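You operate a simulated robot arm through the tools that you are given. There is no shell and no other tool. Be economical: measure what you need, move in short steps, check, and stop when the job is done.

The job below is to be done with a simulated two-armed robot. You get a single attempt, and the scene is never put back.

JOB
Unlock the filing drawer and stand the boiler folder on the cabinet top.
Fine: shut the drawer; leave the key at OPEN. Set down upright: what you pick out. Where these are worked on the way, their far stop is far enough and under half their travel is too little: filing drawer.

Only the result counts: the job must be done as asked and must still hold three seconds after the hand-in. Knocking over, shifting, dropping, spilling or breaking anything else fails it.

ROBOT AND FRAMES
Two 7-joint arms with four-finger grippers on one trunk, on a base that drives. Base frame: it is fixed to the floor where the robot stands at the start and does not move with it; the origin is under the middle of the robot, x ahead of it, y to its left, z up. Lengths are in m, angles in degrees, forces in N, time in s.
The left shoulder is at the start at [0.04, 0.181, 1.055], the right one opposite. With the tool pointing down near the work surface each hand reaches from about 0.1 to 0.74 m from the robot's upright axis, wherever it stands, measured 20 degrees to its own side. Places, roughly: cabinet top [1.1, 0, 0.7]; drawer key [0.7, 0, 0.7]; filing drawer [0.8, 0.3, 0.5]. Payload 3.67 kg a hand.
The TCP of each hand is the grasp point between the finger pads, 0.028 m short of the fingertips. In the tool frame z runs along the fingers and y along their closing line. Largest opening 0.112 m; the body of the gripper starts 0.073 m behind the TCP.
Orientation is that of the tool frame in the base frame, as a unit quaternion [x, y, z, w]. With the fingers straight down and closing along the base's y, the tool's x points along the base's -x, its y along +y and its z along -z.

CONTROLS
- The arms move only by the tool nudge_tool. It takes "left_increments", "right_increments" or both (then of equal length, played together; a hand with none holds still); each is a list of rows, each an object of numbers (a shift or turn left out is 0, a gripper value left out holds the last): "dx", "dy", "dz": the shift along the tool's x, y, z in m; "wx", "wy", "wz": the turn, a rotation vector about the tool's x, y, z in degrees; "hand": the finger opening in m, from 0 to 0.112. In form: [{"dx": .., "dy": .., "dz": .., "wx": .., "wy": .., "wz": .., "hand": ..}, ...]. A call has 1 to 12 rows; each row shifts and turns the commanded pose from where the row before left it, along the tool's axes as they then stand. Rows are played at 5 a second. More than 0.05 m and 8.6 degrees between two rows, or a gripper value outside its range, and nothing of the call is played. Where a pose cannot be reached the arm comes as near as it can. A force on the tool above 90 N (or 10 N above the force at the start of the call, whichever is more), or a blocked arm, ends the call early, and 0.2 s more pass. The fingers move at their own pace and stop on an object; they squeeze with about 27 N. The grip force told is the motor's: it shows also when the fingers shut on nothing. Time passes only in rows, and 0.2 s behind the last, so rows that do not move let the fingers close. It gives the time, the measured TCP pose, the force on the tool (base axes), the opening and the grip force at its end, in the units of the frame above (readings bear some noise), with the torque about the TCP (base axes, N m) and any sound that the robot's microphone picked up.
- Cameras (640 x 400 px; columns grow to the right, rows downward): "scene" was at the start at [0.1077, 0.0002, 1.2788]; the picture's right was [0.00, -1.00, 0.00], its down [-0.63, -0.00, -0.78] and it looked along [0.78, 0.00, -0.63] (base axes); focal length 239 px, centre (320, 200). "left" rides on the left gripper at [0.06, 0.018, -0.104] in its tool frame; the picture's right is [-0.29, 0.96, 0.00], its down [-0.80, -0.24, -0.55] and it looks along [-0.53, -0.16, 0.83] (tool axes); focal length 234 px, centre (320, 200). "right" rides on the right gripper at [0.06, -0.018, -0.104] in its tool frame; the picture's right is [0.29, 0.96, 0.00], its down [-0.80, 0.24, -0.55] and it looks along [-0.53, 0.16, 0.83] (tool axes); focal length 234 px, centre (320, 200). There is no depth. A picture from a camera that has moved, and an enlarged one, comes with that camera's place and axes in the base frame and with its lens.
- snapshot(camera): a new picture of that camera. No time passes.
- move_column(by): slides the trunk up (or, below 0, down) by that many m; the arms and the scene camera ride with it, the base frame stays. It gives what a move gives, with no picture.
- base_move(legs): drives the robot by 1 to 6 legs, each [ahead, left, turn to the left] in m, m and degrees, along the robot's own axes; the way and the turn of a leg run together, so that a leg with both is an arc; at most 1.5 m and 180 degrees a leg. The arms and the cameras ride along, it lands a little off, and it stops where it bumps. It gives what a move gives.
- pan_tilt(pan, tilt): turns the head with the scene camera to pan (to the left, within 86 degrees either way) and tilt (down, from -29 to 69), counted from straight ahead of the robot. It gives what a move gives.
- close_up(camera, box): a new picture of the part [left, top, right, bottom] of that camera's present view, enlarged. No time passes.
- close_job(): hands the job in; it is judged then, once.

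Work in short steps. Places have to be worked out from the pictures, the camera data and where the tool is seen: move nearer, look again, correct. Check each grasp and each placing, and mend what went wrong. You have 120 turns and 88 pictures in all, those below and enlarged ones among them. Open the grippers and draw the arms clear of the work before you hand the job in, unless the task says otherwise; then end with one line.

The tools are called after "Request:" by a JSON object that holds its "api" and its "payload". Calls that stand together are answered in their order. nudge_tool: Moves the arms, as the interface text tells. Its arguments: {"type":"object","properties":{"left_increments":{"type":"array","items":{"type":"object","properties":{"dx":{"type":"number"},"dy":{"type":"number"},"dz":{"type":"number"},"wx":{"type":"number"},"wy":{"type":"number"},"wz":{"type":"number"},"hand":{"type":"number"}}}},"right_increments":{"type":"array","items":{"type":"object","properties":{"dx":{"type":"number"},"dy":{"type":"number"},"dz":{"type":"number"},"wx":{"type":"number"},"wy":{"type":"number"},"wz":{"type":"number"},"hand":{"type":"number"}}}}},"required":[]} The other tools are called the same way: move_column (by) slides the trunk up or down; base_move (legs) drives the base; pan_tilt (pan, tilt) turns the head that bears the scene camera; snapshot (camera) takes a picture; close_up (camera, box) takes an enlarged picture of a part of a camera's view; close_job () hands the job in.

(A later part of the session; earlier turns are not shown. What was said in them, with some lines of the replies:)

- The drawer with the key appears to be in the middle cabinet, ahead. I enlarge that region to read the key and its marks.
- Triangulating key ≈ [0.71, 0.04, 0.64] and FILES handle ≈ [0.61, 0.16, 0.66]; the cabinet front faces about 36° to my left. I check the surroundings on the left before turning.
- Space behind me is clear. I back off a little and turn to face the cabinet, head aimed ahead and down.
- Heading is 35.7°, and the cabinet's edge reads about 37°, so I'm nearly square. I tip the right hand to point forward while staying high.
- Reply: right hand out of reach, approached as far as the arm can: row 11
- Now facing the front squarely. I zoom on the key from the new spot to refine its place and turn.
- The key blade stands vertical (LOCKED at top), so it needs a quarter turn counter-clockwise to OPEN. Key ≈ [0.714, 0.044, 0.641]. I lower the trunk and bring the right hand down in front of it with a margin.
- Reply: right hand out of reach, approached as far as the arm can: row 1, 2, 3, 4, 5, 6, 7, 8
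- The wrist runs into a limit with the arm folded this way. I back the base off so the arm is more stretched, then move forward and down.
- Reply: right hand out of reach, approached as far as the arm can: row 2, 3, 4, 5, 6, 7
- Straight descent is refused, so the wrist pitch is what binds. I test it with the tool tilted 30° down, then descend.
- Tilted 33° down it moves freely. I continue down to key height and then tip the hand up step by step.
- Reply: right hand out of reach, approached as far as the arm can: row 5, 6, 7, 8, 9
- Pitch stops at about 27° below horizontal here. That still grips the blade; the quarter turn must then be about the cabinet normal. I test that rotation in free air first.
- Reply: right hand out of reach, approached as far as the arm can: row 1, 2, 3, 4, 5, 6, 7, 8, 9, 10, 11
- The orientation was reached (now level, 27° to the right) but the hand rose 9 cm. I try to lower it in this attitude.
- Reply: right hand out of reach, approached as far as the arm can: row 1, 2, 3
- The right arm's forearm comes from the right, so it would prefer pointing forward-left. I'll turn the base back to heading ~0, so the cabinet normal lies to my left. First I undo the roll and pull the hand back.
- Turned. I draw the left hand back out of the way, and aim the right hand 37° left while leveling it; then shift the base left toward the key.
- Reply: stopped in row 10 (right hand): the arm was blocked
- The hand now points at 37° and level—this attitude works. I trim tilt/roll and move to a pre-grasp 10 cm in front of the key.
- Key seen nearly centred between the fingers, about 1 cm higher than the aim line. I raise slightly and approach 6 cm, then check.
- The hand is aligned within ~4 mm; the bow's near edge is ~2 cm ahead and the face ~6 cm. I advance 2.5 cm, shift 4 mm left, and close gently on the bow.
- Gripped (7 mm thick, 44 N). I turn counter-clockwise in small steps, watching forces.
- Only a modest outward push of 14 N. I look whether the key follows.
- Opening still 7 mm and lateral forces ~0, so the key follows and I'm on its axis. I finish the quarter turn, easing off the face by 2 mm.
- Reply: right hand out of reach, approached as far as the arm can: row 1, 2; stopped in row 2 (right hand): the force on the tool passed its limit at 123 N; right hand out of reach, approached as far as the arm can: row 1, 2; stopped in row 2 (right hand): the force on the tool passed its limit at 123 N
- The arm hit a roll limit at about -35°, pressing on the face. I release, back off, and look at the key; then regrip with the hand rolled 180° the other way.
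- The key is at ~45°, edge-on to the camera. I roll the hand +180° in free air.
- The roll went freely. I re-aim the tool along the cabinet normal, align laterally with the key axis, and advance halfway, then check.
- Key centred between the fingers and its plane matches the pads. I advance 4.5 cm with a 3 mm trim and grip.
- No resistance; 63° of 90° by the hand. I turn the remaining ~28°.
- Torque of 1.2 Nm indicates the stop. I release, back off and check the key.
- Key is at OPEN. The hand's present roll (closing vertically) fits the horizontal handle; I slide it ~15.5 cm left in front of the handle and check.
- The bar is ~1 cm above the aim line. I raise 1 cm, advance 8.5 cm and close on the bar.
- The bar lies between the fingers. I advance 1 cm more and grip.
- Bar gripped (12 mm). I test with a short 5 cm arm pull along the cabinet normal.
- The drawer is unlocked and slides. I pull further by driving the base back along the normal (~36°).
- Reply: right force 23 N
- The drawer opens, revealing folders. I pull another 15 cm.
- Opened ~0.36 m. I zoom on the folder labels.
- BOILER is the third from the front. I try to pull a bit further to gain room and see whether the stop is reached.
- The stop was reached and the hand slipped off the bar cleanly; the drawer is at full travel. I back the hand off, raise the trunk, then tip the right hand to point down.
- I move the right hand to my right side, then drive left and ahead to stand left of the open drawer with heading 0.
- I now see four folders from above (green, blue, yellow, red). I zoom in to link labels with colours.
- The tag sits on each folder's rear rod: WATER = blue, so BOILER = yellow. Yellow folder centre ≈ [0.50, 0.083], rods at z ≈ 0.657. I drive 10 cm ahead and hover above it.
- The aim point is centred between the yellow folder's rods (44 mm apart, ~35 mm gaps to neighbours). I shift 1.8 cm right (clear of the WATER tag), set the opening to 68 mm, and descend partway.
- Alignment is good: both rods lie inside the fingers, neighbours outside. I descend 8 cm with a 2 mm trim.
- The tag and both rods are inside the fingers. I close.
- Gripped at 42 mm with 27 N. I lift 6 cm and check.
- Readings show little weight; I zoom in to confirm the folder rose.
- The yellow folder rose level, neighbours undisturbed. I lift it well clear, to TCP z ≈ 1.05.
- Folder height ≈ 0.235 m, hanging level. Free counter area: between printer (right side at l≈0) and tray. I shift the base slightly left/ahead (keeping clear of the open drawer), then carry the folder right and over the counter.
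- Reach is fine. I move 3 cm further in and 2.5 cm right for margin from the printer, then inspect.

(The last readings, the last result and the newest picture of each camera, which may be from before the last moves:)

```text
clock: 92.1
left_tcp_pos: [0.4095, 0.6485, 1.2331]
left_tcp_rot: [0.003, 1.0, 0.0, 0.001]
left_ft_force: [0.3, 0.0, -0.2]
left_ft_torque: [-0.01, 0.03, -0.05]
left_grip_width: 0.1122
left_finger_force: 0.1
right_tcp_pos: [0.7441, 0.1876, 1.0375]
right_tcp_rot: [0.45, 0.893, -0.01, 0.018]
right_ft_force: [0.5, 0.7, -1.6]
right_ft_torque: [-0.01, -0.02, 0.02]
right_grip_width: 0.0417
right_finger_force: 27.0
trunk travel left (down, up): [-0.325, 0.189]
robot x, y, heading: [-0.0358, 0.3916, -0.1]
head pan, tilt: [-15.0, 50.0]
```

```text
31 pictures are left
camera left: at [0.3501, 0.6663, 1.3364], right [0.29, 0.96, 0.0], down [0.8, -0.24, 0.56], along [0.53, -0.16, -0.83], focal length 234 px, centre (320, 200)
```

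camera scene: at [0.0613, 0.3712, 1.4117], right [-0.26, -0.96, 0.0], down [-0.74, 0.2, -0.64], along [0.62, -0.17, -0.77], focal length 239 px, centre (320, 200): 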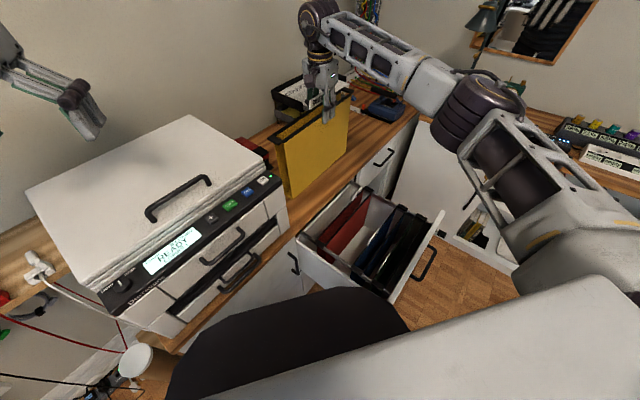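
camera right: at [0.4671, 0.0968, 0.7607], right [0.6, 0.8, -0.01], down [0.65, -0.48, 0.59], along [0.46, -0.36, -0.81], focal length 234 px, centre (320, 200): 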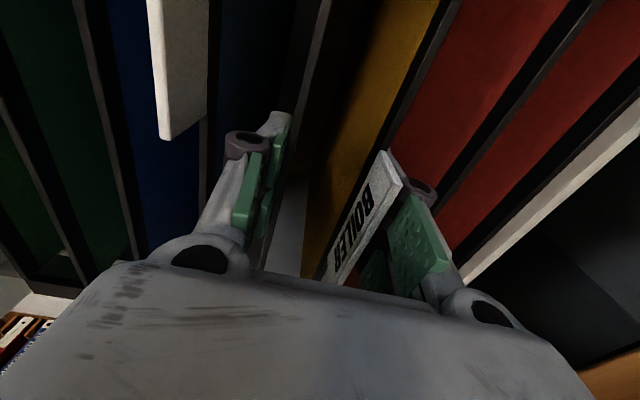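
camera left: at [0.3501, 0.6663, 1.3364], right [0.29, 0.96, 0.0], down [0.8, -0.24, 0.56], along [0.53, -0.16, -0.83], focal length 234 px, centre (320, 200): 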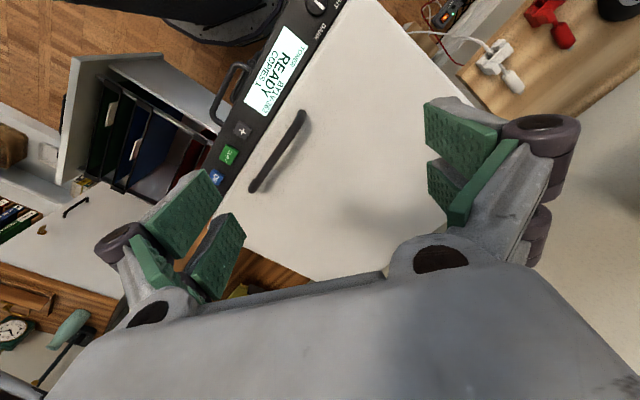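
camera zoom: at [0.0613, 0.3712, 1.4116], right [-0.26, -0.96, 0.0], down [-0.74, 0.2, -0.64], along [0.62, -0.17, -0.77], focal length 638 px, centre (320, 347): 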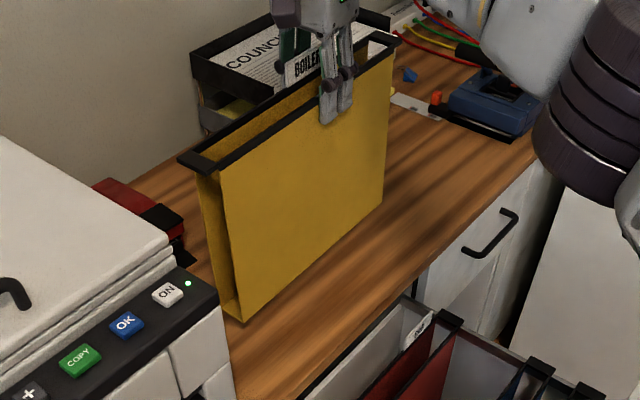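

Folder upright over free counter, bottom at z ≈ 0.80. I lower 4.5 cm, then feel for contact.

Request:
{"api": "nudge_tool", "payload": {"right_increments": [{"dz": 0.015}, {"dz": 0.015}, {"dz": 0.015}, {}]}}

Request:
{"api": "close_up", "payload": {"camera": "scene", "box": [220, 70, 420, 220]}}

```text
clock: 93.1
left_tcp_pos: [0.4098, 0.6498, 1.2338]
left_tcp_rot: [0.003, 1.0, -0.001, 0.001]
left_ft_force: [-0.9, 0.2, 0.7]
left_ft_torque: [0.0, 0.0, -0.01]
left_grip_width: 0.1118
left_finger_force: 0.1
right_tcp_pos: [0.7448, 0.1863, 0.9959]
right_tcp_rot: [0.449, 0.893, -0.01, 0.018]
right_ft_force: [-0.4, 0.0, -1.8]
right_ft_torque: [-0.01, -0.03, -0.02]
right_grip_width: 0.0417
right_finger_force: 26.8
trunk travel left (down, up): [-0.325, 0.189]
robot x, y, heading: [-0.0359, 0.3929, -0.2]
head pan, tilt: [-15.0, 50.0]
```

```text
2.67 times, centred on (320, 145) of scene
camera zoom: at [0.0615, 0.3718, 1.4117], right [-0.26, -0.96, 0.0], down [-0.74, 0.2, -0.64], along [0.62, -0.17, -0.77], focal length 638 px, centre (320, 347)
```

zoom: 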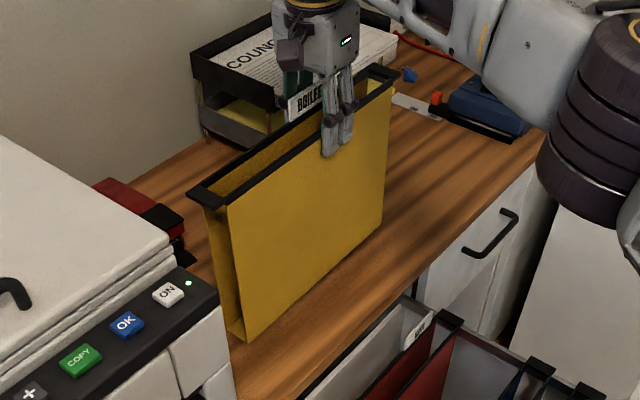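

Continue lowering in small steps.

Request:
{"api": "nudge_tool", "payload": {"right_increments": [{"dz": 0.005}, {"dz": 0.005}, {"dz": 0.004}, {}]}}

Request:
{"api": "nudge_tool", "payload": {"right_increments": [{"dz": 0.003}, {"dz": 0.003}, {}]}}

Request:
{"api": "close_up", "payload": {"camera": "scene", "box": [270, 140, 350, 200]}}

```text
clock: 94.1
left_tcp_pos: [0.4097, 0.6496, 1.2327]
left_tcp_rot: [0.003, 1.0, -0.001, 0.001]
left_ft_force: [0.2, 0.7, 0.7]
left_ft_torque: [0.0, 0.0, 0.02]
left_grip_width: 0.112
left_finger_force: 0.1
right_tcp_pos: [0.7439, 0.1848, 0.9801]
right_tcp_rot: [0.449, 0.893, -0.01, 0.018]
right_ft_force: [0.0, 0.2, -1.5]
right_ft_torque: [-0.06, -0.04, -0.04]
right_grip_width: 0.0419
right_finger_force: 27.2
trunk travel left (down, up): [-0.325, 0.189]
robot x, y, heading: [-0.0335, 0.3939, -0.3]
head pan, tilt: [-15.0, 50.0]
```

```text
clock: 94.9
left_tcp_pos: [0.4084, 0.649, 1.2332]
left_tcp_rot: [0.002, 1.0, -0.001, 0.002]
left_ft_force: [0.3, 0.3, -0.8]
left_ft_torque: [0.0, 0.01, -0.01]
left_grip_width: 0.1119
left_finger_force: 0.1
right_tcp_pos: [0.7438, 0.1848, 0.9757]
right_tcp_rot: [0.45, 0.893, -0.01, 0.02]
right_ft_force: [1.0, -3.7, 13.6]
right_ft_torque: [0.23, 0.25, -0.04]
right_grip_width: 0.0417
right_finger_force: 27.1
trunk travel left (down, up): [-0.325, 0.189]
robot x, y, heading: [-0.0327, 0.3908, -0.0]
head pan, tilt: [-15.0, 50.0]
```

```text
6.67 times, centred on (310, 170) of scene
camera zoom: at [0.06, 0.3716, 1.4118], right [-0.26, -0.96, 0.0], down [-0.74, 0.2, -0.64], along [0.62, -0.17, -0.77], focal length 1595 px, centre (387, 400)
```

zoom: 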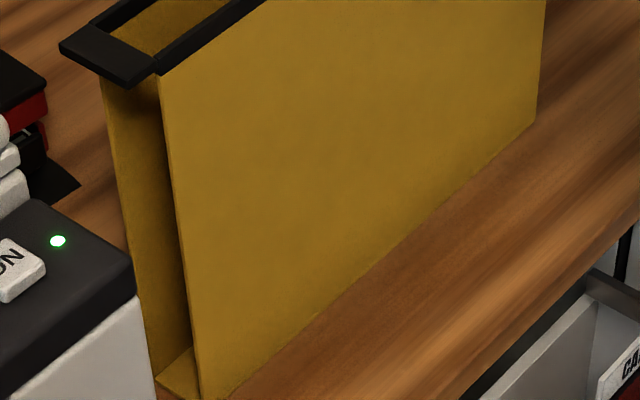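

Contact (14 N). I open the fingers and rise straight up.

Request:
{"api": "nudge_tool", "payload": {"right_increments": [{"hand": 0.05}, {"hand": 0.072}, {}, {}]}}

Request:
{"api": "close_up", "payload": {"camera": "scene", "box": [220, 70, 420, 220]}}

Request:
{"api": "snapshot", "payload": {"camera": "right"}}

```text
clock: 95.9
left_tcp_pos: [0.4089, 0.6497, 1.2333]
left_tcp_rot: [0.002, 1.0, -0.001, 0.0]
left_ft_force: [0.1, 0.3, 0.0]
left_ft_torque: [0.01, -0.02, -0.02]
left_grip_width: 0.112
left_finger_force: 0.0
right_tcp_pos: [0.743, 0.186, 0.9742]
right_tcp_rot: [0.449, 0.893, -0.01, 0.019]
right_ft_force: [0.9, 0.8, 0.1]
right_ft_torque: [-0.05, -0.01, -0.02]
right_grip_width: 0.0722
right_finger_force: 0.0
trunk travel left (down, up): [-0.325, 0.189]
robot x, y, heading: [-0.0365, 0.3919, -0.4]
head pan, tilt: [-15.0, 50.0]
```

```text
2.67 times, centred on (320, 145) of scene
camera zoom: at [0.0612, 0.3719, 1.4117], right [-0.26, -0.96, 0.0], down [-0.74, 0.2, -0.64], along [0.62, -0.17, -0.77], focal length 638 px, centre (320, 347)
```

zoom: 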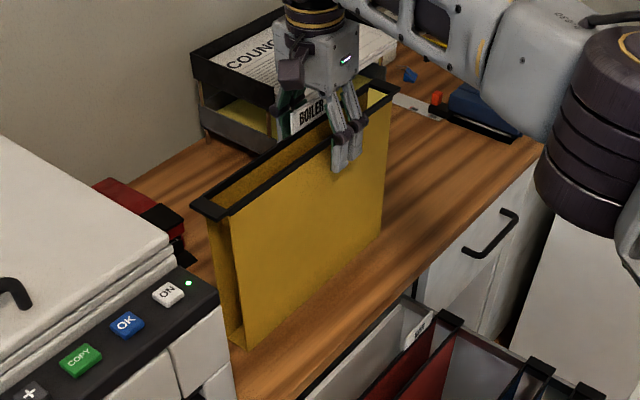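

```text
27 pictures are left
camera right: at [0.691, 0.2265, 1.0746], right [0.6, 0.8, -0.01], down [0.65, -0.48, 0.59], along [0.46, -0.36, -0.81], focal length 234 px, centre (320, 200)
```

right: 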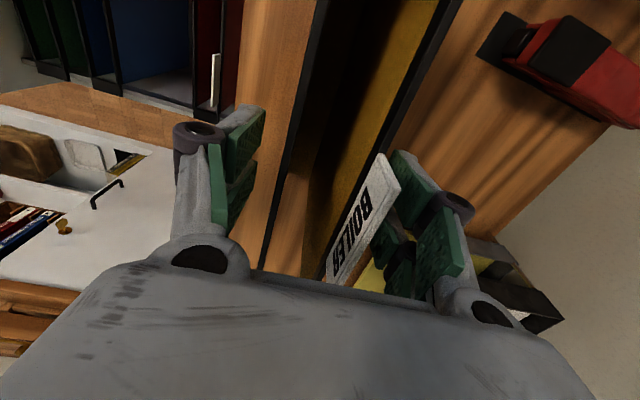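

Folder stands on its own. I raise the hand straight up.

Request:
{"api": "nudge_tool", "payload": {"right_increments": [{"dz": -0.015}, {"dz": -0.03}, {"dz": -0.035}, {"dz": -0.035}, {"dz": -0.035}, {}]}}

Request:
{"api": "close_up", "payload": {"camera": "scene", "box": [220, 70, 420, 220]}}

```text
clock: 97.3
left_tcp_pos: [0.4105, 0.6493, 1.2325]
left_tcp_rot: [0.001, 1.0, -0.001, 0.001]
left_ft_force: [0.6, -0.2, 0.8]
left_ft_torque: [-0.01, 0.02, -0.01]
left_grip_width: 0.112
left_finger_force: 0.0
right_tcp_pos: [0.7401, 0.1906, 1.125]
right_tcp_rot: [0.449, 0.893, -0.01, 0.017]
right_ft_force: [0.7, 0.9, 0.1]
right_ft_torque: [0.01, 0.03, 0.01]
right_grip_width: 0.0718
right_finger_force: 0.0
trunk travel left (down, up): [-0.325, 0.189]
robot x, y, heading: [-0.0339, 0.391, -0.5]
head pan, tilt: [-15.0, 50.0]
```

```text
2.67 times, centred on (320, 145) of scene
camera zoom: at [0.0621, 0.3715, 1.4116], right [-0.26, -0.96, 0.0], down [-0.74, 0.2, -0.64], along [0.62, -0.17, -0.77], focal length 638 px, centre (320, 347)
```

zoom: 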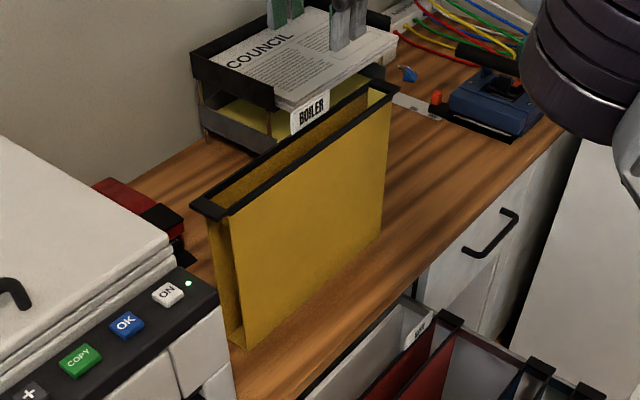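

The BOILER folder stands upright on the cabinet top. Next: close the drawer. I draw the hand back along the normal, high above, to in front of the drawer.

Request:
{"api": "nudge_tool", "payload": {"right_increments": [{"dz": -0.02, "dy": -0.03, "hand": 0.0}, {"dy": -0.045}, {"dy": -0.045}, {"dy": -0.045}, {"dy": -0.045}, {"dy": -0.045}, {"dy": -0.045}, {"dy": -0.045}, {"dy": -0.045}, {"dy": -0.045}, {"dy": -0.045}, {"dy": -0.045, "dx": 0.02}]}}

Request:
{"api": "nudge_tool", "payload": {"right_increments": [{"wz": -8.2}, {"wz": -8.2}, {"wz": -8.2}, {"wz": -8.2}, {"wz": -8.2}, {"wz": -8.2}, {"wz": -8.2}, {"wz": -8.2}, {"wz": -8.2}, {"wz": -8.2}, {"wz": -8.0}, {}]}}

Request:
{"api": "snapshot", "payload": {"camera": "scene"}}

```text
clock: 99.9
left_tcp_pos: [0.4079, 0.6513, 1.2332]
left_tcp_rot: [0.002, 1.0, -0.001, 0.002]
left_ft_force: [-0.3, 0.3, 0.5]
left_ft_torque: [-0.02, -0.08, 0.02]
left_grip_width: 0.1118
left_finger_force: 0.0
right_tcp_pos: [0.3038, -0.1027, 1.1452]
right_tcp_rot: [0.448, 0.894, -0.011, 0.019]
right_ft_force: [-0.1, 0.8, -0.3]
right_ft_torque: [-0.05, -0.02, 0.01]
right_grip_width: 0.0
right_finger_force: 26.6
trunk travel left (down, up): [-0.325, 0.189]
robot x, y, heading: [-0.0341, 0.3899, -0.2]
head pan, tilt: [-15.0, 50.0]
```

```text
clock: 102.5
left_tcp_pos: [0.4079, 0.6511, 1.2318]
left_tcp_rot: [0.002, 1.0, -0.001, 0.001]
left_ft_force: [0.1, 0.4, -0.3]
left_ft_torque: [-0.02, 0.03, 0.03]
left_grip_width: 0.1118
left_finger_force: 0.1
right_tcp_pos: [0.3335, -0.0608, 1.1467]
right_tcp_rot: [-0.194, 0.981, -0.026, 0.003]
right_ft_force: [-0.7, -0.3, -0.4]
right_ft_torque: [-0.02, 0.01, 0.03]
right_grip_width: 0.0
right_finger_force: 27.1
right hand out of reach, approached as far as the arm can: row 9, 10, 11
trunk travel left (down, up): [-0.325, 0.189]
robot x, y, heading: [-0.0338, 0.391, -0.2]
head pan, tilt: [-15.0, 50.0]
```

```text
25 pictures are left
camera scene: at [0.0611, 0.3731, 1.4117], right [-0.26, -0.96, 0.0], down [-0.74, 0.2, -0.64], along [0.62, -0.17, -0.77], focal length 239 px, centre (320, 200)
```

scene: 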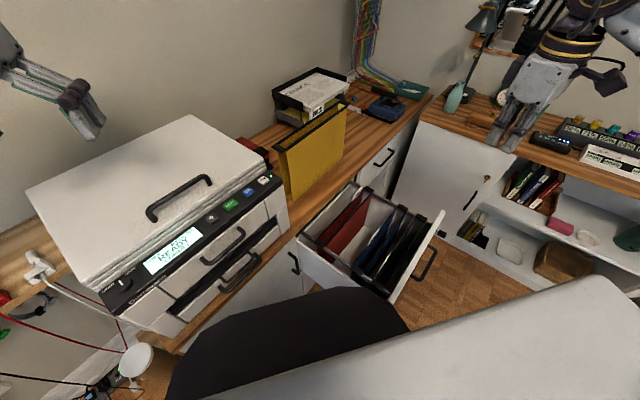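

The hand is near (n≈0.23); handle bar at n≈0.21. I move 10 cm further out from the drawer front, then descend to handle height.

Request:
{"api": "nudge_tool", "payload": {"right_increments": [{"dx": 0.04, "dy": -0.01}, {"dx": 0.04, "dy": -0.01}, {"dx": 0.02, "dy": -0.005}, {"dz": 0.04}, {"dz": 0.04}, {"dz": 0.04}, {"dz": 0.04}, {"dz": 0.04}, {}]}}

Request:
{"api": "snapshot", "payload": {"camera": "right"}}

Request:
{"api": "snapshot", "payload": {"camera": "scene"}}

```text
clock: 104.7
left_tcp_pos: [0.4107, 0.6479, 1.233]
left_tcp_rot: [0.002, 1.0, 0.0, 0.0]
left_ft_force: [-0.1, -0.5, 0.3]
left_ft_torque: [0.03, 0.02, 0.0]
left_grip_width: 0.112
left_finger_force: 0.1
right_tcp_pos: [0.4072, -0.0603, 1.1574]
right_tcp_rot: [-0.179, 0.942, -0.078, 0.274]
right_ft_force: [0.7, 0.8, 0.5]
right_ft_torque: [0.02, 0.03, 0.0]
right_grip_width: 0.0
right_finger_force: 26.8
right hand out of reach, approached as far as the arm can: row 1, 2, 3, 5, 6
trunk travel left (down, up): [-0.325, 0.189]
robot x, y, heading: [-0.0351, 0.3978, -0.2]
head pan, tilt: [-15.0, 50.0]
stopped in row 9 (right hand): the arm was blocked; the commanded pose is now the measured one
```

```text
24 pictures are left
camera right: at [0.3087, -0.0944, 1.2186], right [-0.51, 0.78, -0.37], down [0.25, 0.55, 0.79], along [0.82, 0.31, -0.48], focal length 234 px, centre (320, 200)
```

right: 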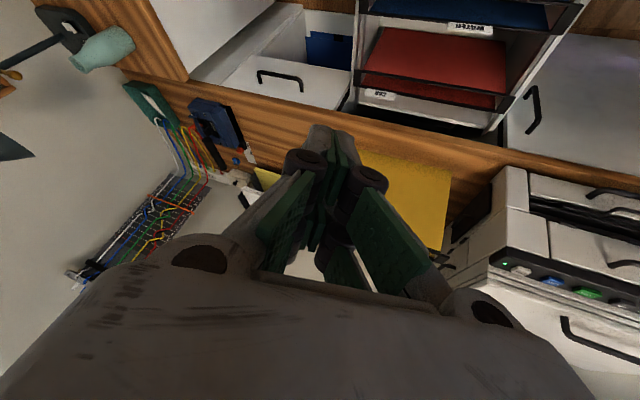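

```text
23 pictures are left
camera scene: at [0.0629, 0.3706, 1.4115], right [-0.26, -0.96, 0.0], down [-0.74, 0.2, -0.64], along [0.62, -0.17, -0.77], focal length 239 px, centre (320, 200)
```

scene: 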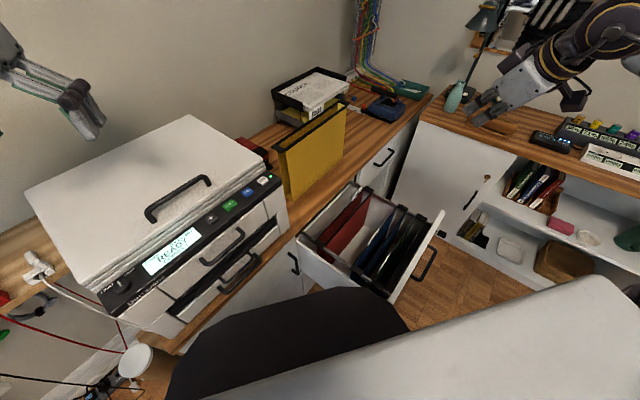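

The arm is in an awkward fold here. I'll return to the earlier spot in front of the drawer (reverse of my route), lower the trunk, and push the front shut with a level hand, as for pulling.

Request:
{"api": "base_move", "payload": {"legs": [[-0.4, 0, 0], [0, -0.5, 0]]}}

Request:
{"api": "move_column", "payload": {"by": -0.3}}

Request:
{"api": "pan_tilt", "payload": {"pan": 10, "tilt": 40}}

Request:
{"api": "snapshot", "payload": {"camera": "scene"}}

```text
clock: 109.8
left_tcp_pos: [0.0091, 0.1523, 1.2327]
left_tcp_rot: [-0.002, 1.0, -0.001, 0.0]
left_ft_force: [0.8, -0.3, 0.4]
left_ft_torque: [0.0, 0.04, -0.01]
left_grip_width: 0.1116
left_finger_force: 0.1
right_tcp_pos: [0.0107, -0.5555, 1.1582]
right_tcp_rot: [-0.182, 0.941, -0.078, 0.275]
right_ft_force: [-1.0, 0.1, 0.0]
right_ft_torque: [0.01, -0.02, 0.0]
right_grip_width: 0.0
right_finger_force: 26.4
trunk travel left (down, up): [-0.325, 0.189]
robot x, y, heading: [-0.4352, -0.1037, 0.1]
head pan, tilt: [-15.0, 50.0]
```

```text
clock: 112.8
left_tcp_pos: [0.0092, 0.1538, 0.9338]
left_tcp_rot: [-0.002, 1.0, -0.001, 0.001]
left_ft_force: [-0.6, -0.5, 0.1]
left_ft_torque: [0.03, 0.01, 0.0]
left_grip_width: 0.1119
left_finger_force: 0.1
right_tcp_pos: [0.0112, -0.5559, 0.8588]
right_tcp_rot: [-0.182, 0.941, -0.078, 0.274]
right_ft_force: [-0.9, 0.2, -0.4]
right_ft_torque: [-0.01, 0.01, -0.01]
right_grip_width: 0.0
right_finger_force: 26.6
trunk travel left (down, up): [-0.025, 0.489]
robot x, y, heading: [-0.4336, -0.1076, 0.1]
head pan, tilt: [-15.0, 50.0]
```

```text
clock: 113.7
left_tcp_pos: [0.0099, 0.1532, 0.9327]
left_tcp_rot: [-0.001, 1.0, -0.001, 0.001]
left_ft_force: [-0.7, -1.1, 0.3]
left_ft_torque: [-0.01, 0.0, 0.01]
left_grip_width: 0.1117
left_finger_force: 0.2
right_tcp_pos: [0.0111, -0.5551, 0.8585]
right_tcp_rot: [-0.183, 0.941, -0.077, 0.273]
right_ft_force: [0.3, 0.1, 0.2]
right_ft_torque: [-0.01, -0.03, -0.02]
right_grip_width: 0.0
right_finger_force: 27.5
trunk travel left (down, up): [-0.025, 0.489]
robot x, y, heading: [-0.4333, -0.1107, -0.2]
head pan, tilt: [10.0, 40.0]
```

```text
22 pictures are left
camera scene: at [-0.3272, -0.0924, 1.126], right [0.17, -0.98, 0.0], down [-0.63, -0.11, -0.77], along [0.75, 0.13, -0.64], focal length 239 px, centre (320, 200)
```

scene: 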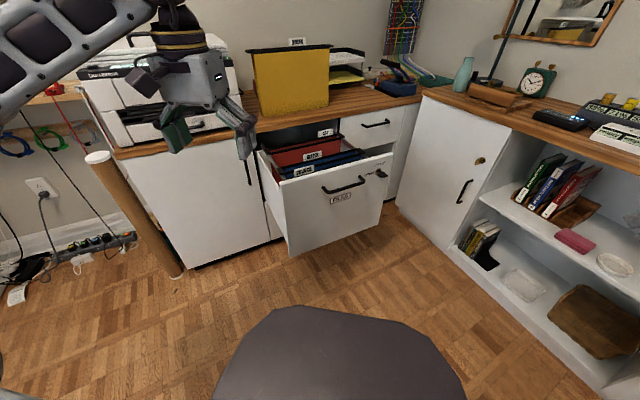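

The folder stands; the drawer is still out. I re-aim the right hand: yaw left ~42°, level its roll, then pitch up.

Request:
{"api": "nudge_tool", "payload": {"right_increments": [{"wx": -4.1, "wy": -2.07, "wz": -7.05}, {"wx": -4.1, "wy": -2.07, "wz": -7.05}, {"wx": -4.1, "wy": -2.07, "wz": -7.05}, {"wx": -4.1, "wy": -2.07, "wz": -7.05}, {"wx": -4.1, "wy": -2.07, "wz": -7.05}, {"wz": 6.7}, {"wz": 6.7}, {"wz": 6.7}, {"wz": 6.7}, {}]}}

Request:
{"api": "nudge_tool", "payload": {"right_increments": [{"wy": -8.1}, {"wy": -8.1}, {"wy": -8.1}, {"wy": -8.1}, {"wy": -8.1}, {"wy": -8.1}, {"wy": -8.1}, {}]}}

```text
clock: 115.9
left_tcp_pos: [0.0098, 0.154, 0.933]
left_tcp_rot: [-0.001, 1.0, -0.001, 0.001]
left_ft_force: [0.2, -0.6, -0.2]
left_ft_torque: [-0.02, -0.02, 0.02]
left_grip_width: 0.1123
left_finger_force: 0.0
right_tcp_pos: [-0.0037, -0.3099, 0.8499]
right_tcp_rot: [-0.248, 0.926, 0.073, 0.276]
right_ft_force: [0.3, 0.5, 0.0]
right_ft_torque: [-0.05, -0.01, -0.01]
right_grip_width: 0.0
right_finger_force: 27.4
right hand out of reach, approached as far as the arm can: row 1, 2, 3, 4, 5
trunk travel left (down, up): [-0.025, 0.489]
robot x, y, heading: [-0.4326, -0.1052, -0.3]
head pan, tilt: [10.0, 40.0]
```

```text
clock: 117.7
left_tcp_pos: [0.0108, 0.153, 0.9338]
left_tcp_rot: [-0.002, 1.0, -0.001, 0.001]
left_ft_force: [0.6, 1.0, -0.1]
left_ft_torque: [-0.01, 0.0, -0.02]
left_grip_width: 0.1121
left_finger_force: 0.1
right_tcp_pos: [0.0872, -0.3282, 0.8745]
right_tcp_rot: [-0.195, 0.727, 0.168, 0.637]
right_ft_force: [-1.3, -0.2, -0.1]
right_ft_torque: [0.01, -0.03, -0.01]
right_grip_width: 0.0
right_finger_force: 26.9
right hand out of reach, approached as far as the arm can: row 1, 2, 3, 4, 5, 6, 7
trunk travel left (down, up): [-0.025, 0.489]
robot x, y, heading: [-0.4343, -0.1041, -0.1]
head pan, tilt: [10.0, 40.0]
```

Nearly level now. I carry the hand to in front of the drawer front, below the handle, trimming yaw and pitch on the way.

Request:
{"api": "nudge_tool", "payload": {"right_increments": [{"dx": 0.028, "dy": 0.012, "dz": 0.033, "wx": -0.67, "wy": -0.8}, {"dx": 0.028, "dy": 0.012, "dz": 0.033, "wx": -0.67, "wy": -0.8}, {"dx": 0.028, "dy": 0.012, "dz": 0.033, "wx": -0.67, "wy": -0.8}, {"dx": 0.028, "dy": 0.012, "dz": 0.033, "wx": -0.67, "wy": -0.8}, {"dx": 0.028, "dy": 0.012, "dz": 0.033, "wx": -0.67, "wy": -0.8}, {"dx": 0.028, "dy": 0.012, "dz": 0.033, "wx": -0.67, "wy": -0.8}, {"dx": 0.028, "dy": 0.012, "dz": 0.033, "wx": -0.67, "wy": -0.8}, {"dx": 0.028, "dy": 0.012, "dz": 0.033, "wx": -0.67, "wy": -0.8}, {}]}}

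Request:
{"api": "snapshot", "payload": {"camera": "scene"}}

```text
clock: 119.7
left_tcp_pos: [0.01, 0.153, 0.9332]
left_tcp_rot: [-0.002, 1.0, -0.001, 0.001]
left_ft_force: [-0.1, 0.4, 0.0]
left_ft_torque: [-0.01, -0.02, 0.0]
left_grip_width: 0.112
left_finger_force: 0.1
right_tcp_pos: [0.2088, -0.1458, 0.6655]
right_tcp_rot: [-0.236, 0.69, 0.2, 0.654]
right_ft_force: [-0.1, 0.0, -0.1]
right_ft_torque: [0.01, 0.0, 0.03]
right_grip_width: 0.0
right_finger_force: 26.5
right hand out of reach, approached as far as the arm can: row 1, 2
trunk travel left (down, up): [-0.025, 0.489]
robot x, y, heading: [-0.4295, -0.1034, 0.0]
head pan, tilt: [10.0, 40.0]
```

```text
21 pictures are left
camera scene: at [-0.3273, -0.0924, 1.1261], right [0.18, -0.98, 0.0], down [-0.63, -0.11, -0.77], along [0.75, 0.13, -0.64], focal length 239 px, centre (320, 200)
```

scene: 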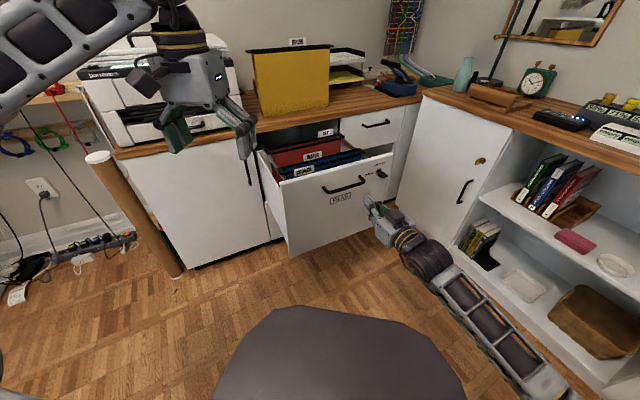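

Now at n≈0.08, l≈-0.24. I lower to z≈0.59 and advance 6 cm.

Request:
{"api": "nudge_tool", "payload": {"right_increments": [{"dx": 0.025}, {"dx": 0.025}, {"dx": 0.025}, {"dz": 0.03}, {"dz": 0.03}, {}]}}

Request:
{"api": "close_up", "payload": {"camera": "scene", "box": [250, 120, 450, 260]}}

```text
clock: 121.1
left_tcp_pos: [0.008, 0.1534, 0.9331]
left_tcp_rot: [-0.001, 1.0, -0.001, 0.001]
left_ft_force: [0.2, 0.4, 0.4]
left_ft_torque: [0.02, 0.01, -0.02]
left_grip_width: 0.112
left_finger_force: 0.0
right_tcp_pos: [0.2553, -0.1166, 0.5864]
right_tcp_rot: [-0.237, 0.69, 0.201, 0.653]
right_ft_force: [0.1, -0.2, -0.1]
right_ft_torque: [-0.01, -0.01, -0.01]
right_grip_width: 0.0
right_finger_force: 26.8
trunk travel left (down, up): [-0.025, 0.489]
robot x, y, heading: [-0.4331, -0.1081, 0.4]
head pan, tilt: [10.0, 40.0]
```

```text
2.86 times, centred on (350, 190) of scene
camera zoom: at [-0.3272, -0.0924, 1.126], right [0.18, -0.98, 0.0], down [-0.63, -0.11, -0.77], along [0.75, 0.13, -0.64], focal length 683 px, centre (234, 229)
```

zoom: 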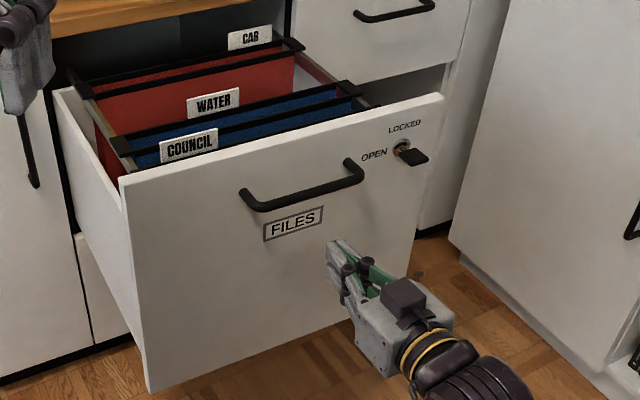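

Clear approach below the handle. I push by driving along the cabinet normal.

Request:
{"api": "base_move", "payload": {"legs": [[0.227, 0.165, 0]]}}

Request:
{"api": "snapshot", "payload": {"camera": "scene"}}

```text
clock: 123.1
left_tcp_pos: [0.236, 0.3145, 0.9322]
left_tcp_rot: [0.0, 1.0, -0.001, 0.0]
left_ft_force: [-0.4, 0.2, -0.2]
left_ft_torque: [-0.03, 0.03, 0.02]
left_grip_width: 0.1121
left_finger_force: 0.1
right_tcp_pos: [0.4826, 0.0437, 0.5857]
right_tcp_rot: [-0.236, 0.69, 0.201, 0.654]
right_ft_force: [0.5, -0.2, 0.1]
right_ft_torque: [-0.02, -0.02, -0.02]
right_grip_width: 0.0
right_finger_force: 36.3
trunk travel left (down, up): [-0.025, 0.489]
robot x, y, heading: [-0.2064, 0.0549, 0.1]
head pan, tilt: [10.0, 40.0]
```

```text
19 pictures are left
camera scene: at [-0.1007, 0.07, 1.1259], right [0.17, -0.98, 0.0], down [-0.63, -0.11, -0.77], along [0.75, 0.13, -0.64], focal length 239 px, centre (320, 200)
```

scene: 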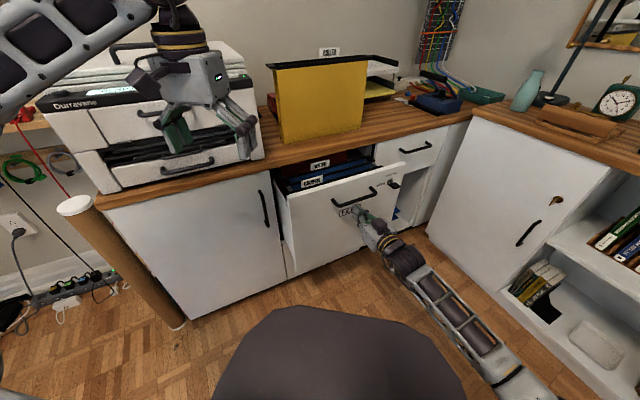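

It slides in without force. I drive 11 cm more.

Request:
{"api": "base_move", "payload": {"legs": [[0.089, 0.065, 0]]}}

Request:
{"api": "nudge_tool", "payload": {"right_increments": [{"dz": 0.015}, {"dz": 0.015}, {}]}}

Request:
{"api": "close_up", "payload": {"camera": "scene", "box": [250, 100, 450, 240]}}

```text
clock: 124.3
left_tcp_pos: [0.3283, 0.3813, 0.9314]
left_tcp_rot: [-0.001, 1.0, -0.001, -0.001]
left_ft_force: [0.9, -0.1, -0.4]
left_ft_torque: [-0.04, 0.0, 0.04]
left_grip_width: 0.1121
left_finger_force: 0.0
right_tcp_pos: [0.5739, 0.1094, 0.5843]
right_tcp_rot: [-0.236, 0.692, 0.199, 0.653]
right_ft_force: [0.1, 1.6, -0.5]
right_ft_torque: [0.03, 0.02, -0.02]
right_grip_width: 0.0
right_finger_force: 36.6
trunk travel left (down, up): [-0.025, 0.489]
robot x, y, heading: [-0.1181, 0.1219, -0.0]
head pan, tilt: [10.0, 40.0]
```

```text
clock: 125.1
left_tcp_pos: [0.3273, 0.3784, 0.9343]
left_tcp_rot: [-0.001, 1.0, 0.0, 0.0]
left_ft_force: [0.2, 0.4, -0.2]
left_ft_torque: [-0.02, -0.04, 0.0]
left_grip_width: 0.112
left_finger_force: 0.0
right_tcp_pos: [0.5983, 0.1246, 0.5839]
right_tcp_rot: [-0.236, 0.691, 0.2, 0.654]
right_ft_force: [-0.3, -0.1, 0.9]
right_ft_torque: [-0.01, 0.0, 0.02]
right_grip_width: 0.0
right_finger_force: 35.9
trunk travel left (down, up): [-0.025, 0.489]
robot x, y, heading: [-0.1131, 0.1218, 0.2]
head pan, tilt: [10.0, 40.0]
```

```text
2.86 times, centred on (350, 170) of scene
camera zoom: at [-0.0099, 0.1344, 1.126], right [0.17, -0.98, 0.0], down [-0.63, -0.11, -0.77], along [0.75, 0.13, -0.64], focal length 683 px, centre (234, 286)
```

zoom: 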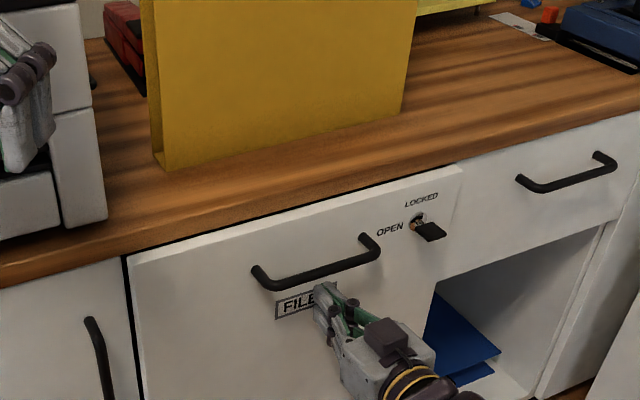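

About 2–3 cm remain. I push with the arm in small steps until resistance.

Request:
{"api": "nudge_tool", "payload": {"right_increments": [{"dz": 0.008}, {"dz": 0.008}, {"dz": 0.006}, {}]}}

Request:
{"api": "nudge_tool", "payload": {"right_increments": [{"dz": 0.005}, {"dz": 0.004}, {}]}}

Request:
{"api": "close_up", "payload": {"camera": "scene", "box": [250, 100, 450, 240]}}

```text
clock: 126.1
left_tcp_pos: [0.3275, 0.3807, 0.933]
left_tcp_rot: [-0.001, 1.0, -0.001, 0.001]
left_ft_force: [-0.2, 0.4, -0.9]
left_ft_torque: [0.02, -0.02, 0.0]
left_grip_width: 0.1118
left_finger_force: 0.1
right_tcp_pos: [0.6149, 0.1385, 0.5839]
right_tcp_rot: [-0.235, 0.691, 0.2, 0.654]
right_ft_force: [-0.2, 0.5, -0.5]
right_ft_torque: [-0.02, -0.02, -0.01]
right_grip_width: 0.0
right_finger_force: 35.9
trunk travel left (down, up): [-0.025, 0.489]
robot x, y, heading: [-0.1134, 0.1196, -0.0]
head pan, tilt: [10.0, 40.0]
```

```text
clock: 126.8
left_tcp_pos: [0.3243, 0.3747, 0.9345]
left_tcp_rot: [0.002, 1.0, 0.0, 0.002]
left_ft_force: [0.5, 1.2, -0.4]
left_ft_torque: [0.02, -0.02, 0.0]
left_grip_width: 0.1121
left_finger_force: 0.1
right_tcp_pos: [0.6157, 0.139, 0.5826]
right_tcp_rot: [-0.235, 0.689, 0.2, 0.656]
right_ft_force: [-32.5, -15.4, 10.7]
right_ft_torque: [0.57, -0.9, 0.21]
right_grip_width: 0.006
right_finger_force: 35.8
trunk travel left (down, up): [-0.025, 0.489]
robot x, y, heading: [-0.1178, 0.1157, -0.3]
head pan, tilt: [10.0, 40.0]
stopped in row 3 (right hand): the force on the tool passed its limit at 97 N (the readings are from after the stop); the commanded pose is now the measured one
```

```text
2.86 times, centred on (350, 170) of scene
camera zoom: at [-0.0152, 0.1318, 1.1265], right [0.17, -0.99, 0.0], down [-0.63, -0.11, -0.77], along [0.76, 0.13, -0.64], focal length 683 px, centre (234, 286)
```

zoom: 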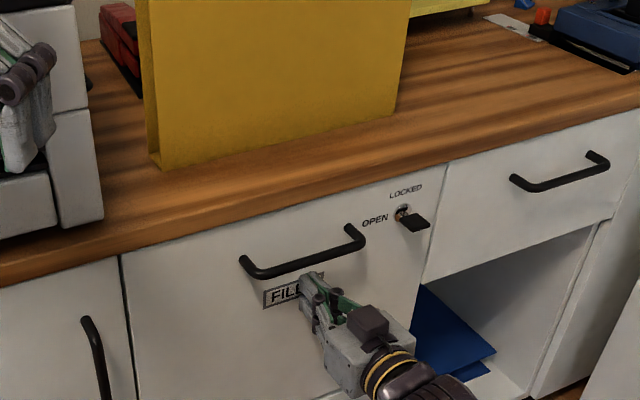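

The drawer is flush and hit its stop; the key still at OPEN. I draw the hand back and drive the base away.

Request:
{"api": "nudge_tool", "payload": {"right_increments": [{"dz": -0.02}, {"dz": -0.03}, {"dz": -0.04}, {"dz": -0.04, "hand": 0.08}, {}]}}

Request:
{"api": "base_move", "payload": {"legs": [[-0.2, -0.14, 0]]}}

Request:
{"api": "nudge_tool", "payload": {"left_increments": [{"hand": 0.112}, {}, {}], "right_increments": [{"hand": 0.112}, {}, {}]}}

Request:
{"api": "snapshot", "payload": {"camera": "scene"}}

Request:
{"api": "close_up", "payload": {"camera": "scene", "box": [230, 60, 430, 240]}}

```text
clock: 128.0
left_tcp_pos: [0.3277, 0.3778, 0.9329]
left_tcp_rot: [0.001, 1.0, -0.001, 0.001]
left_ft_force: [-0.5, -0.4, -1.0]
left_ft_torque: [0.02, -0.01, 0.03]
left_grip_width: 0.1122
left_finger_force: 0.0
right_tcp_pos: [0.5136, 0.0643, 0.5899]
right_tcp_rot: [-0.236, 0.692, 0.199, 0.652]
right_ft_force: [0.7, 0.5, 0.4]
right_ft_torque: [-0.03, -0.04, -0.02]
right_grip_width: 0.077
right_finger_force: 0.0
trunk travel left (down, up): [-0.025, 0.489]
robot x, y, heading: [-0.1136, 0.1183, -0.1]
head pan, tilt: [10.0, 40.0]
```

```text
clock: 129.8
left_tcp_pos: [0.1235, 0.2383, 0.9332]
left_tcp_rot: [-0.001, 1.0, 0.0, 0.001]
left_ft_force: [-0.6, 0.1, 0.0]
left_ft_torque: [0.02, -0.05, 0.01]
left_grip_width: 0.1121
left_finger_force: 0.1
right_tcp_pos: [0.3121, -0.0738, 0.5895]
right_tcp_rot: [-0.237, 0.691, 0.201, 0.653]
right_ft_force: [0.4, 0.3, 0.1]
right_ft_torque: [-0.01, 0.0, -0.03]
right_grip_width: 0.0797
right_finger_force: 0.0
trunk travel left (down, up): [-0.025, 0.489]
robot x, y, heading: [-0.3192, -0.0214, 0.3]
head pan, tilt: [10.0, 40.0]
```

```text
clock: 130.6
left_tcp_pos: [0.1237, 0.2379, 0.9333]
left_tcp_rot: [-0.001, 1.0, 0.0, 0.001]
left_ft_force: [-0.3, 1.1, -0.3]
left_ft_torque: [-0.02, 0.03, -0.03]
left_grip_width: 0.1121
left_finger_force: 0.0
right_tcp_pos: [0.3128, -0.0735, 0.5898]
right_tcp_rot: [-0.237, 0.692, 0.2, 0.652]
right_ft_force: [0.4, 0.1, -0.5]
right_ft_torque: [0.01, 0.02, -0.03]
right_grip_width: 0.1119
right_finger_force: 0.1
trunk travel left (down, up): [-0.025, 0.489]
robot x, y, heading: [-0.3188, -0.0212, 0.4]
head pan, tilt: [10.0, 40.0]
```

```text
16 pictures are left
camera scene: at [-0.2133, -0.0069, 1.126], right [0.17, -0.98, 0.0], down [-0.63, -0.11, -0.77], along [0.75, 0.13, -0.64], focal length 239 px, centre (320, 200)
```

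scene: 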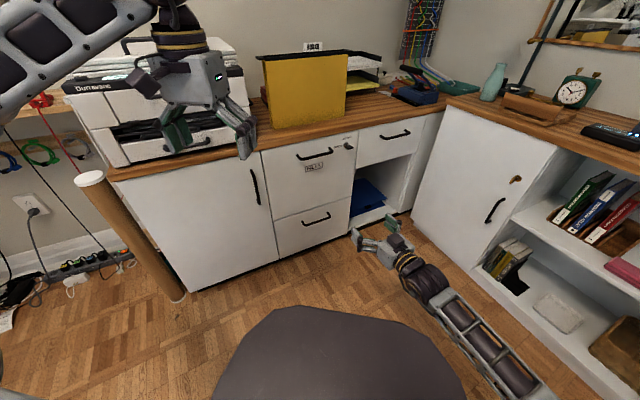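

```text
2.22 times, centred on (330, 150) of scene
camera zoom: at [-0.2133, -0.0069, 1.126], right [0.17, -0.98, 0.0], down [-0.63, -0.11, -0.77], along [0.75, 0.13, -0.64], focal length 532 px, centre (298, 311)
```

zoom: 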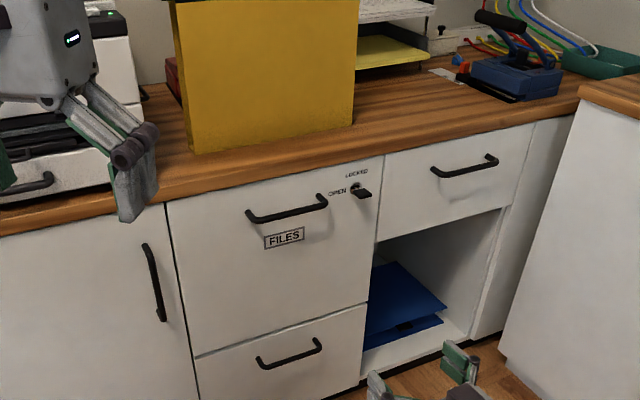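

The drawer is shut flush, the key is at OPEN, the BOILER folder stands upright on the cabinet top, and both hands are open and clear, so I hand the job in.

Request:
{"api": "close_job", "payload": {}}

```text
The job is handed in.
```

The job is handed in: the BOILER folder stands upright on the cabinet top, the filing drawer is shut, and the key is left at OPEN. I saw nothing else knocked or moved.
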